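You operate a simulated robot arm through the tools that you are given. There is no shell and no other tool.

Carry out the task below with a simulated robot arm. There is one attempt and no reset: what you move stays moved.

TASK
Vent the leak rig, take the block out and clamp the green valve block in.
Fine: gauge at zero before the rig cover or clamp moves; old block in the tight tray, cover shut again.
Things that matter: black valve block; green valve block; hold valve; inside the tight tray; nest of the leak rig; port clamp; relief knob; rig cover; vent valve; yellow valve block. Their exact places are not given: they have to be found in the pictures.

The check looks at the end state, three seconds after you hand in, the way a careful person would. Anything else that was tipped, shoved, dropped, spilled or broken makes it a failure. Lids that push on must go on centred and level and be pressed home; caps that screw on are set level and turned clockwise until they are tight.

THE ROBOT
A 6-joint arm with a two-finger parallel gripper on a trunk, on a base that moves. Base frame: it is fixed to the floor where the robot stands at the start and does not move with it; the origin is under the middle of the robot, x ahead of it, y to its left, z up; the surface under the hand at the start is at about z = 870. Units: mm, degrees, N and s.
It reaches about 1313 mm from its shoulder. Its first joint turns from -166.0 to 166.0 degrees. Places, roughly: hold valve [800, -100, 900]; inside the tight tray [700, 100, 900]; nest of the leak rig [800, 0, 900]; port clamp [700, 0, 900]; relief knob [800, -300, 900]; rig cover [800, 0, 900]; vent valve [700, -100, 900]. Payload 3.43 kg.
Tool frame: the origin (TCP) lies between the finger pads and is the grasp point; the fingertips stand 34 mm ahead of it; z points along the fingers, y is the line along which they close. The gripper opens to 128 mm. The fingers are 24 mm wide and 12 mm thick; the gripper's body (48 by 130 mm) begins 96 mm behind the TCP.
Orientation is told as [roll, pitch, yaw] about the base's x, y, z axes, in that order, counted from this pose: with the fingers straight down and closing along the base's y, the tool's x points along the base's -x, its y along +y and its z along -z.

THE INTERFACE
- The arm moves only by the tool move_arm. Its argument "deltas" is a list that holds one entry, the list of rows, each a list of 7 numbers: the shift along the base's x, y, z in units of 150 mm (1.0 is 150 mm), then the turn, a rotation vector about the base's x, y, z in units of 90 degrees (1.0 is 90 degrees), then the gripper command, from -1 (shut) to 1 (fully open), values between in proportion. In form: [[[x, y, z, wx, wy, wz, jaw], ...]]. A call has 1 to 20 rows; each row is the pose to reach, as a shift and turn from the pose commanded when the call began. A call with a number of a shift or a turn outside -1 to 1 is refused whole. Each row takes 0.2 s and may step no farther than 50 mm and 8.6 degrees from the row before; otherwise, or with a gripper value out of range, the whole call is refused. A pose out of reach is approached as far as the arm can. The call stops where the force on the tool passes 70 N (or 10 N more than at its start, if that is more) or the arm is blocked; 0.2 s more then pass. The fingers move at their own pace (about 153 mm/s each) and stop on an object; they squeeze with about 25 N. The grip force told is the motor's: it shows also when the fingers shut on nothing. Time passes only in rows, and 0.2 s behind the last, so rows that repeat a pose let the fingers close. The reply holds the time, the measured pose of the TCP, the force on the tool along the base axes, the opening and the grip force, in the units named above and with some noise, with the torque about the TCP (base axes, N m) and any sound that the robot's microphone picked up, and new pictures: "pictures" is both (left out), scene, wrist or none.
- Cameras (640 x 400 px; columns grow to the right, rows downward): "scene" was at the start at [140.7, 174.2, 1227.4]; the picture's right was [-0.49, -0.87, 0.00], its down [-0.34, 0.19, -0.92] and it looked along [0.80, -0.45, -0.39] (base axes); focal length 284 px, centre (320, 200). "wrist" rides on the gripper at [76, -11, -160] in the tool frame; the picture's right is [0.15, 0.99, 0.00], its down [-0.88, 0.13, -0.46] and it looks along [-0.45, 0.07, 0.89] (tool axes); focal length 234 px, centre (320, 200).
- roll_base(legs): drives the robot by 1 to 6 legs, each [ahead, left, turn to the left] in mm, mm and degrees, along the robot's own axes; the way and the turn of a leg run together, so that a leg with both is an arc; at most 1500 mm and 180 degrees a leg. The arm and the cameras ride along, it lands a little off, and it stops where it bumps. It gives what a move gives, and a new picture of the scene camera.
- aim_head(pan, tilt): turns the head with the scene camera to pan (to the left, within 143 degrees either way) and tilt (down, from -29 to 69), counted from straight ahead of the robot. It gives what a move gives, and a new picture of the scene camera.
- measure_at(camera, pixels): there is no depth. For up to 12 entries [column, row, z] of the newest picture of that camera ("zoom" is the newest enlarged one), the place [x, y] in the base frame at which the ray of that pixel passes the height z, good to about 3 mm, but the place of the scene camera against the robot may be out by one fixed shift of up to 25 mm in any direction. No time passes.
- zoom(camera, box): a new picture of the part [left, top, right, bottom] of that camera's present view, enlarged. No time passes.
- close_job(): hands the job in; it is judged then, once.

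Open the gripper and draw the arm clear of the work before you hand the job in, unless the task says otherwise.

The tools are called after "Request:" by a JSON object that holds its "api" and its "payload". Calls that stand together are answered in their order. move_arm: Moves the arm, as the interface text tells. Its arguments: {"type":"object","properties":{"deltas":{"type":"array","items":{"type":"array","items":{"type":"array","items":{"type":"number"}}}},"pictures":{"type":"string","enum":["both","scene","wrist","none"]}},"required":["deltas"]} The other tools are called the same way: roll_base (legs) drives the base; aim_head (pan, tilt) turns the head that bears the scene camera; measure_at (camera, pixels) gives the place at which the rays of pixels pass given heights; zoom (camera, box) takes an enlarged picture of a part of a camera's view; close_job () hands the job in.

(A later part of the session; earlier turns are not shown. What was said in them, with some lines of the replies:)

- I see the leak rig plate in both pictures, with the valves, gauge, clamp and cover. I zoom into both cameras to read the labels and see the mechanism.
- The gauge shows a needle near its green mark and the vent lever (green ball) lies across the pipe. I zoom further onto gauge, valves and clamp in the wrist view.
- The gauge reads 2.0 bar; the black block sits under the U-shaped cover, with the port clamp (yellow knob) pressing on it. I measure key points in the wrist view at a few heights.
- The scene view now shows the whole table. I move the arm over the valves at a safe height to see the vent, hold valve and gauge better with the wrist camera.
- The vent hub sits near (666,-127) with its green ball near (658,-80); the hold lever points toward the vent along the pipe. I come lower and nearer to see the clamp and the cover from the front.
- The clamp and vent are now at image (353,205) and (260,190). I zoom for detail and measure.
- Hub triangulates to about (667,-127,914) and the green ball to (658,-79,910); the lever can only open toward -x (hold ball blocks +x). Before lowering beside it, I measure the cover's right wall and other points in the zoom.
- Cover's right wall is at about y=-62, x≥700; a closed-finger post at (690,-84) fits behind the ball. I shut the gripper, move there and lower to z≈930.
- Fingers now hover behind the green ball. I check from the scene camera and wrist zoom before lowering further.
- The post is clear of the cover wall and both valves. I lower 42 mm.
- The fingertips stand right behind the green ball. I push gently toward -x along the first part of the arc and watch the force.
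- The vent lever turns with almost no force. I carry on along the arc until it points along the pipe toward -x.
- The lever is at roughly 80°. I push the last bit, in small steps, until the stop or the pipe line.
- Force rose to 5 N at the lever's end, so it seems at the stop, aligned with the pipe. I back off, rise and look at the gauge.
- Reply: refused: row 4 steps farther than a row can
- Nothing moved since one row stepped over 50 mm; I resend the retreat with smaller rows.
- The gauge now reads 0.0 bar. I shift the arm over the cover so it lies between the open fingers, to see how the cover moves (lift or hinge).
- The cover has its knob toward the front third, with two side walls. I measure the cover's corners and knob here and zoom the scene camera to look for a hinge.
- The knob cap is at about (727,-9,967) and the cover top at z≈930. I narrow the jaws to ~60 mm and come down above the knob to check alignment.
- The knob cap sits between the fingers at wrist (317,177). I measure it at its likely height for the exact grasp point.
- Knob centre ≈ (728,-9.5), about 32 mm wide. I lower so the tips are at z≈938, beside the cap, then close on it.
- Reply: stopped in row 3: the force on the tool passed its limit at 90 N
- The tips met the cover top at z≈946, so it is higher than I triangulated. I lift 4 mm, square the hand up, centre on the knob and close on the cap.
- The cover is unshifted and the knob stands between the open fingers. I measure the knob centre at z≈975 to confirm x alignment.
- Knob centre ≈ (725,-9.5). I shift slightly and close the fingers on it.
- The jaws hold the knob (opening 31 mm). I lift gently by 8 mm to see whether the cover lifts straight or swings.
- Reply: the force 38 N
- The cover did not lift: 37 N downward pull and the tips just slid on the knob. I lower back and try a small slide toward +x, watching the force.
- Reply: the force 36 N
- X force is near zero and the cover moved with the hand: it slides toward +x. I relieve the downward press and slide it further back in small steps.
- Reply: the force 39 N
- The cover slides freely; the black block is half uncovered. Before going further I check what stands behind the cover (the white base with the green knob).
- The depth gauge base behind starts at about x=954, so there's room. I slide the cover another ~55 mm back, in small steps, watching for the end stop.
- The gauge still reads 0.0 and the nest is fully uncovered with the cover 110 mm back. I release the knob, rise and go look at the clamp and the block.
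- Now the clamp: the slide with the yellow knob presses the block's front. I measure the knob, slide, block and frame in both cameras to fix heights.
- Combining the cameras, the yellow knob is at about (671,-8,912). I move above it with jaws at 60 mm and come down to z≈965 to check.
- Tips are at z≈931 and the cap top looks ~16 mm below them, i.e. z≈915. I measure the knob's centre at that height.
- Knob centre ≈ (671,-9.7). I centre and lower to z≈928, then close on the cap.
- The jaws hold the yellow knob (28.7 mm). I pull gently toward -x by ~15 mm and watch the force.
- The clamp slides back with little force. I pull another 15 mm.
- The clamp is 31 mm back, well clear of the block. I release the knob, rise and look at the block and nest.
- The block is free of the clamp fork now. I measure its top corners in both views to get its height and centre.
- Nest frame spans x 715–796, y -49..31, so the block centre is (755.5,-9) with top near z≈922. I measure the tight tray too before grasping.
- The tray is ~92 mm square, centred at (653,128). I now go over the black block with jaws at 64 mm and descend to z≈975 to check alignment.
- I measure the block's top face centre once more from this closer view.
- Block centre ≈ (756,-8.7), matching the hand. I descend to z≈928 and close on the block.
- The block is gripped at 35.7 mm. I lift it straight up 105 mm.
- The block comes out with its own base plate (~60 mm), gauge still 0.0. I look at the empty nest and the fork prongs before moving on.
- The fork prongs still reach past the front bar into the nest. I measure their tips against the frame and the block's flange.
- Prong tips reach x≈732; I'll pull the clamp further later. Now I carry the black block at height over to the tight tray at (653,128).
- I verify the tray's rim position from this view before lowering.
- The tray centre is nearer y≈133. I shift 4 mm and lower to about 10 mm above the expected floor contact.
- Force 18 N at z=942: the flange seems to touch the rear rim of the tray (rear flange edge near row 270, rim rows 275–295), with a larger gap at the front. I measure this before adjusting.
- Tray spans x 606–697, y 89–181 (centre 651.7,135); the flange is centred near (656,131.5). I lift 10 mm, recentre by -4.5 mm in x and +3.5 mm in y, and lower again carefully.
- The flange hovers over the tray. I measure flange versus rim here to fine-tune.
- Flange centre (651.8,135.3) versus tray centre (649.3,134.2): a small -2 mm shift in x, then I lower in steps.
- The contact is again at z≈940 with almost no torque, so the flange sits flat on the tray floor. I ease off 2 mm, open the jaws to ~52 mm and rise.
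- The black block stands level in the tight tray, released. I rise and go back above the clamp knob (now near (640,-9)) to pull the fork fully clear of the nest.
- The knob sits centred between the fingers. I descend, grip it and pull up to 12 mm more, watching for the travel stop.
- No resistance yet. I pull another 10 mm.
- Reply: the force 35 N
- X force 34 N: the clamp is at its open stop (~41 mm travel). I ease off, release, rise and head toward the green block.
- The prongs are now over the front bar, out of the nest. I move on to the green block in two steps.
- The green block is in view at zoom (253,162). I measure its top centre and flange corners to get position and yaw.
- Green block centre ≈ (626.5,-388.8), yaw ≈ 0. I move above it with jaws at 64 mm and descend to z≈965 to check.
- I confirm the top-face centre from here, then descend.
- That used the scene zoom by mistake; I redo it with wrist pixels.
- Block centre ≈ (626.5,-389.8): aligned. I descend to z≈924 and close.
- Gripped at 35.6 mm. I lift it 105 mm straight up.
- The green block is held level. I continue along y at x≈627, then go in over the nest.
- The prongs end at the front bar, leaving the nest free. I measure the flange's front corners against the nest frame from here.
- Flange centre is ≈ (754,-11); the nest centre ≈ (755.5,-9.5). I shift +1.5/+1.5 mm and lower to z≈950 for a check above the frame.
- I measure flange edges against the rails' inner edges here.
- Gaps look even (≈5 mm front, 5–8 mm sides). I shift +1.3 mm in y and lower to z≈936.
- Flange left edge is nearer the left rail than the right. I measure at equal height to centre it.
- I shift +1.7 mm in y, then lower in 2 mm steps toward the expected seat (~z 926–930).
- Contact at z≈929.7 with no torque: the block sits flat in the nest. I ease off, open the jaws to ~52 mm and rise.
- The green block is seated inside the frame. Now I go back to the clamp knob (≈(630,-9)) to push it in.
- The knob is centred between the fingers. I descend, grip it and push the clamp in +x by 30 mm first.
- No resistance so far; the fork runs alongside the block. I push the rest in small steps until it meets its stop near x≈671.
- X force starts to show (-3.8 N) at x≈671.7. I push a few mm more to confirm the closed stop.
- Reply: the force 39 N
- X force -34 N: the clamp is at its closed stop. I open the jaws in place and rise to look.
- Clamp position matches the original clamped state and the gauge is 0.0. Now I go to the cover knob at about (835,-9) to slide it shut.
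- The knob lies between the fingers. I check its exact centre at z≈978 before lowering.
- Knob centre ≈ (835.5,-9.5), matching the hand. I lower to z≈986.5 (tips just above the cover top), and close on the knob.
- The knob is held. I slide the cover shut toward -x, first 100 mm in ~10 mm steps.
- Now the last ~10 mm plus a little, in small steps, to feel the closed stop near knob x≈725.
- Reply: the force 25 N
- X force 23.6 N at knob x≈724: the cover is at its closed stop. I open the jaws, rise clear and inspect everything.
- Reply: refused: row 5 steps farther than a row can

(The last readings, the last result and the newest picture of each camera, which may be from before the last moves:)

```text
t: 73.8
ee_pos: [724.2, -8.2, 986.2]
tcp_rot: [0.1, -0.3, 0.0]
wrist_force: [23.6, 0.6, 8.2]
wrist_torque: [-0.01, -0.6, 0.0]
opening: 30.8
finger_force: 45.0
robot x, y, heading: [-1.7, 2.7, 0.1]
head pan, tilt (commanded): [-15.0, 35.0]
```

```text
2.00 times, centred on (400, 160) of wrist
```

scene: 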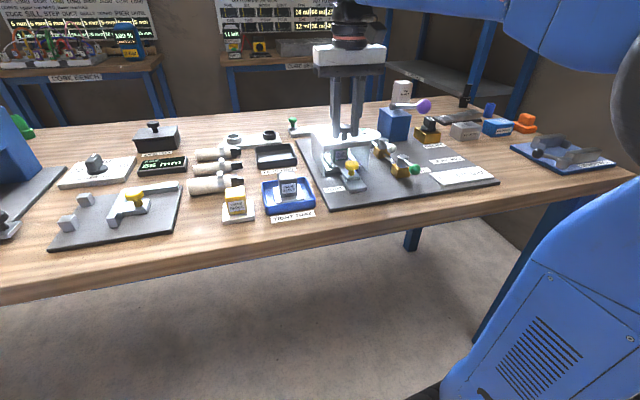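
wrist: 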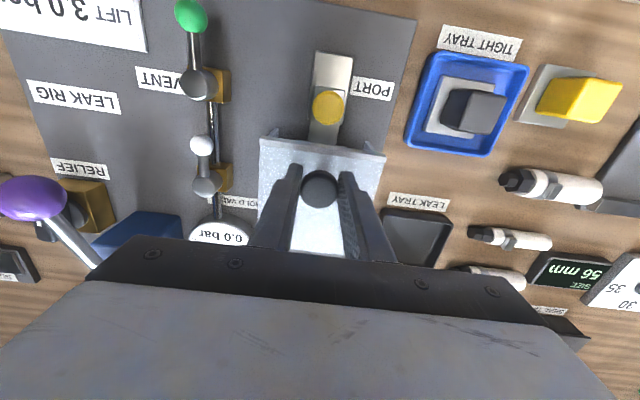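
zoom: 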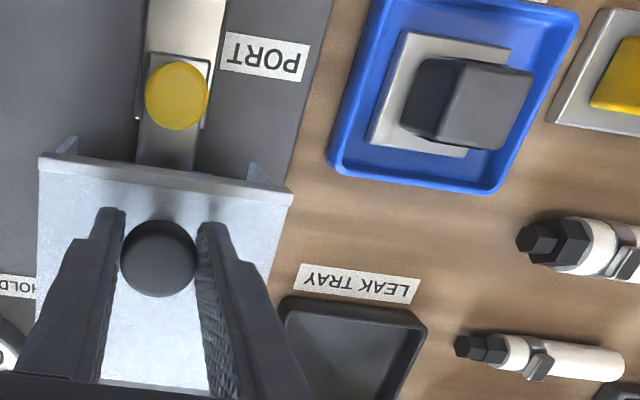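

One row was too long; I resend the retreat with shorter steps.

Request:
{"api": "move_arm", "payload": {"deltas": [[[0.006, 0, 0, 0, 0, 0, -0.06], [0.006, 0, 0, 0, 0, 0, -0.06], [0.006, 0, 0.2, 0, 0, 0, -0.06], [0.006, 0, 0.45, 0, 0.002, 0, 0.3], [-0.05, -0.1, 0.7, 0, 0.002, 0, 1], [-0.1, -0.3, 0.85, 0, 0.002, 0, 1], [-0.15, -0.55, 0.85, 0, 0.002, 0, 1], [-0.15, -0.68, 0.85, 0, 0.002, 0, 1], [-0.15, -0.68, 0.85, 0, 0.002, 0, 1]]], "pictures": "both"}}

Request:
{"api": "zoom", "payload": {"camera": "scene", "box": [240, 100, 440, 220]}}

Request:
{"api": "zoom", "payload": {"camera": "wrist", "box": [240, 60, 480, 260]}}

```text
t: 75.8
ee_pos: [701.6, -109.2, 1115.8]
tcp_rot: [0.1, 0.2, 0.0]
wrist_force: [0.2, 0.4, -0.2]
wrist_torque: [0.02, 0.01, -0.03]
opening: 128.2
finger_force: 0.0
robot x, y, heading: [-0.4, -0.3, -0.1]
head pan, tilt (commanded): [-15.0, 35.0]
```

scene: 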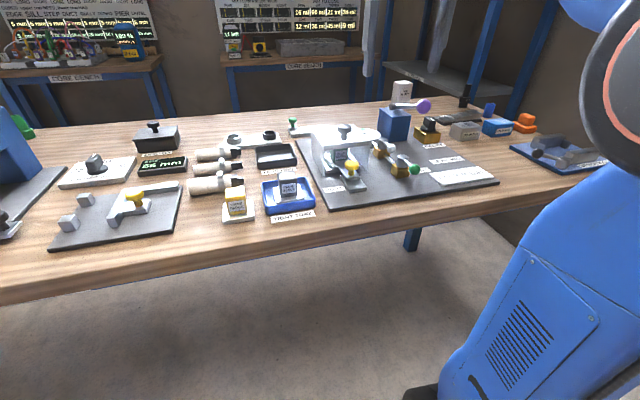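
wrist: 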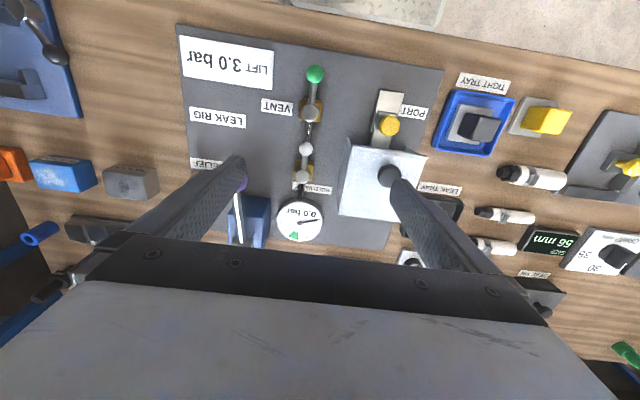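

```text
3.20 times, centred on (340, 160) of scene
```

zoom: 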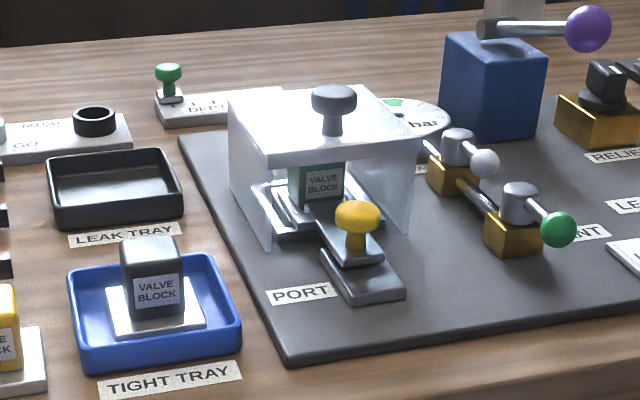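

```text
2.00 times, centred on (360, 160) of wrist
```

zoom: 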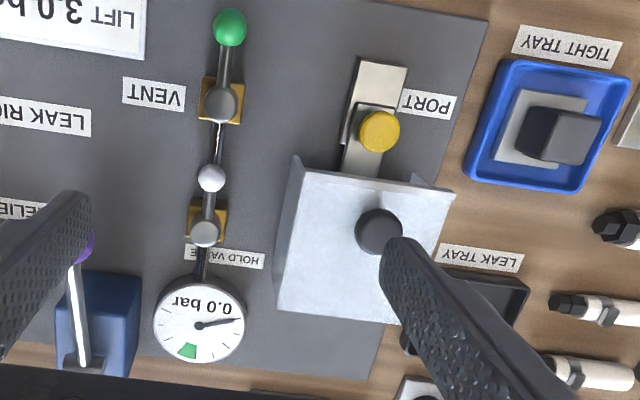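

All matches: gauge 0.0 bar, green block clamped in the nest, cover shut, black block level in the tight tray. I draw the arm further clear, back to near its start pose.

Request:
{"api": "move_arm", "payload": {"deltas": [[[-0.05, -0.25, 0.06, 0, 0, 0, 1], [-0.12, -0.5, 0.12, 0, 0, 0, 1], [-0.2, -0.75, 0.17, 0, 0, 0, 1], [-0.2, -0.82, 0.17, 0, 0, 0, 1], [-0.2, -0.82, 0.17, 0, 0, 0, 1]]], "pictures": "both"}}

Request:
{"api": "zoom", "payload": {"camera": "wrist", "box": [250, 60, 510, 260]}}

Request:
{"api": "zoom", "payload": {"camera": "scene", "box": [300, 120, 380, 200]}}

```text
t: 77.0
ee_pos: [670.6, -233.5, 1140.6]
tcp_rot: [0.0, 0.2, 0.1]
wrist_force: [0.2, 0.1, 0.5]
wrist_torque: [0.01, -0.01, 0.01]
opening: 128.1
finger_force: 0.2
robot x, y, heading: [0.8, 0.9, -0.1]
head pan, tilt (commanded): [-15.0, 35.0]
```

scene: 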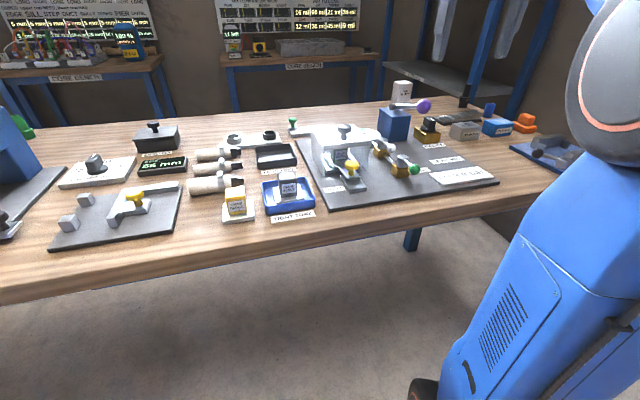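
wrist: 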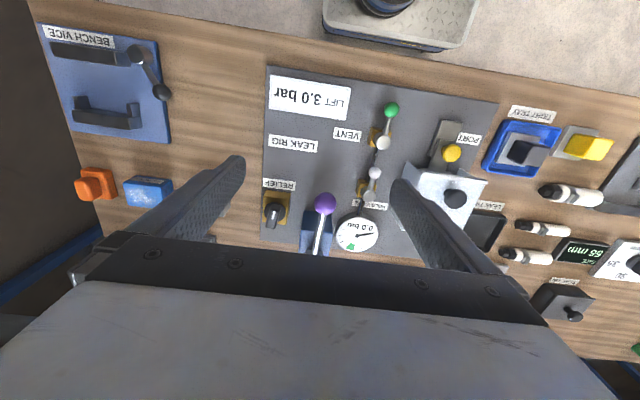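

```text
2.00 times, centred on (380, 160) of wrist
```

zoom: 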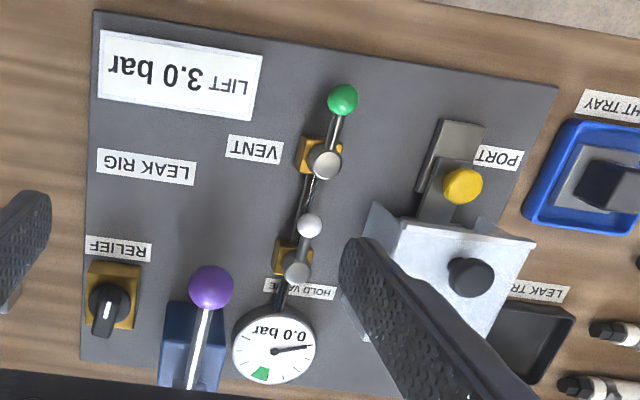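

```text
5.00 times, centred on (340, 160) of scene
```

zoom: 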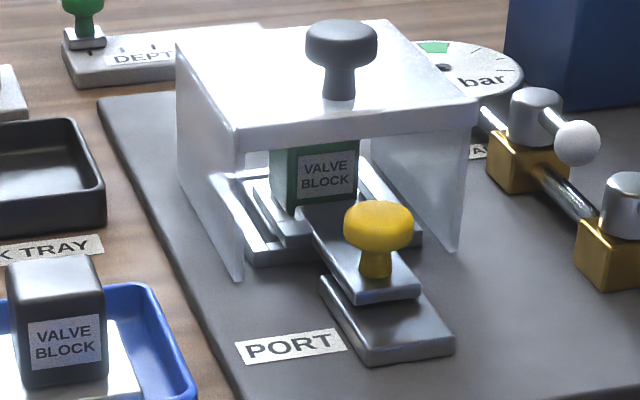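

The final view from the start pose shows the cover knob (470,277) and clamp knob (462,185) where they were at the start. The gauge reads 0.0, the green block is clamped, the black block is in the tight tray and nothing else has moved. I hand the job in.

Request:
{"api": "close_job", "payload": {}}

```text
The job is handed in.
```

I vented the leak rig, put the black valve block in the tight tray, clamped the green valve block in the nest, and shut the rig cover. The job is handed in, but no verdict has come back.

- **Venting:** I turned the vent valve until it lined up with the pipe. The gauge dropped from 2.0 to 0.0 bar before I moved the cover or clamp, and it still read 0.0 at the end. I left the vent valve open.
- **Cover:** It slides front to back; it does not lift. On my first approach the fingertips met its top at about 90 N, and then I tried to lift it at about 37 N before finding that it slides. Neither visibly shifted or marked it, and it then slid freely. It is now closed to its stop.
- **Black block:** It stands level on the floor of the tight tray.
- **Green block:** It sits flat in the nest, with the port clamp pushed in to its stop and the knob back where it started.

The gripper is open and the arm is back at its start pose. In the last pictures I saw nothing else on the bench moved or tipped.
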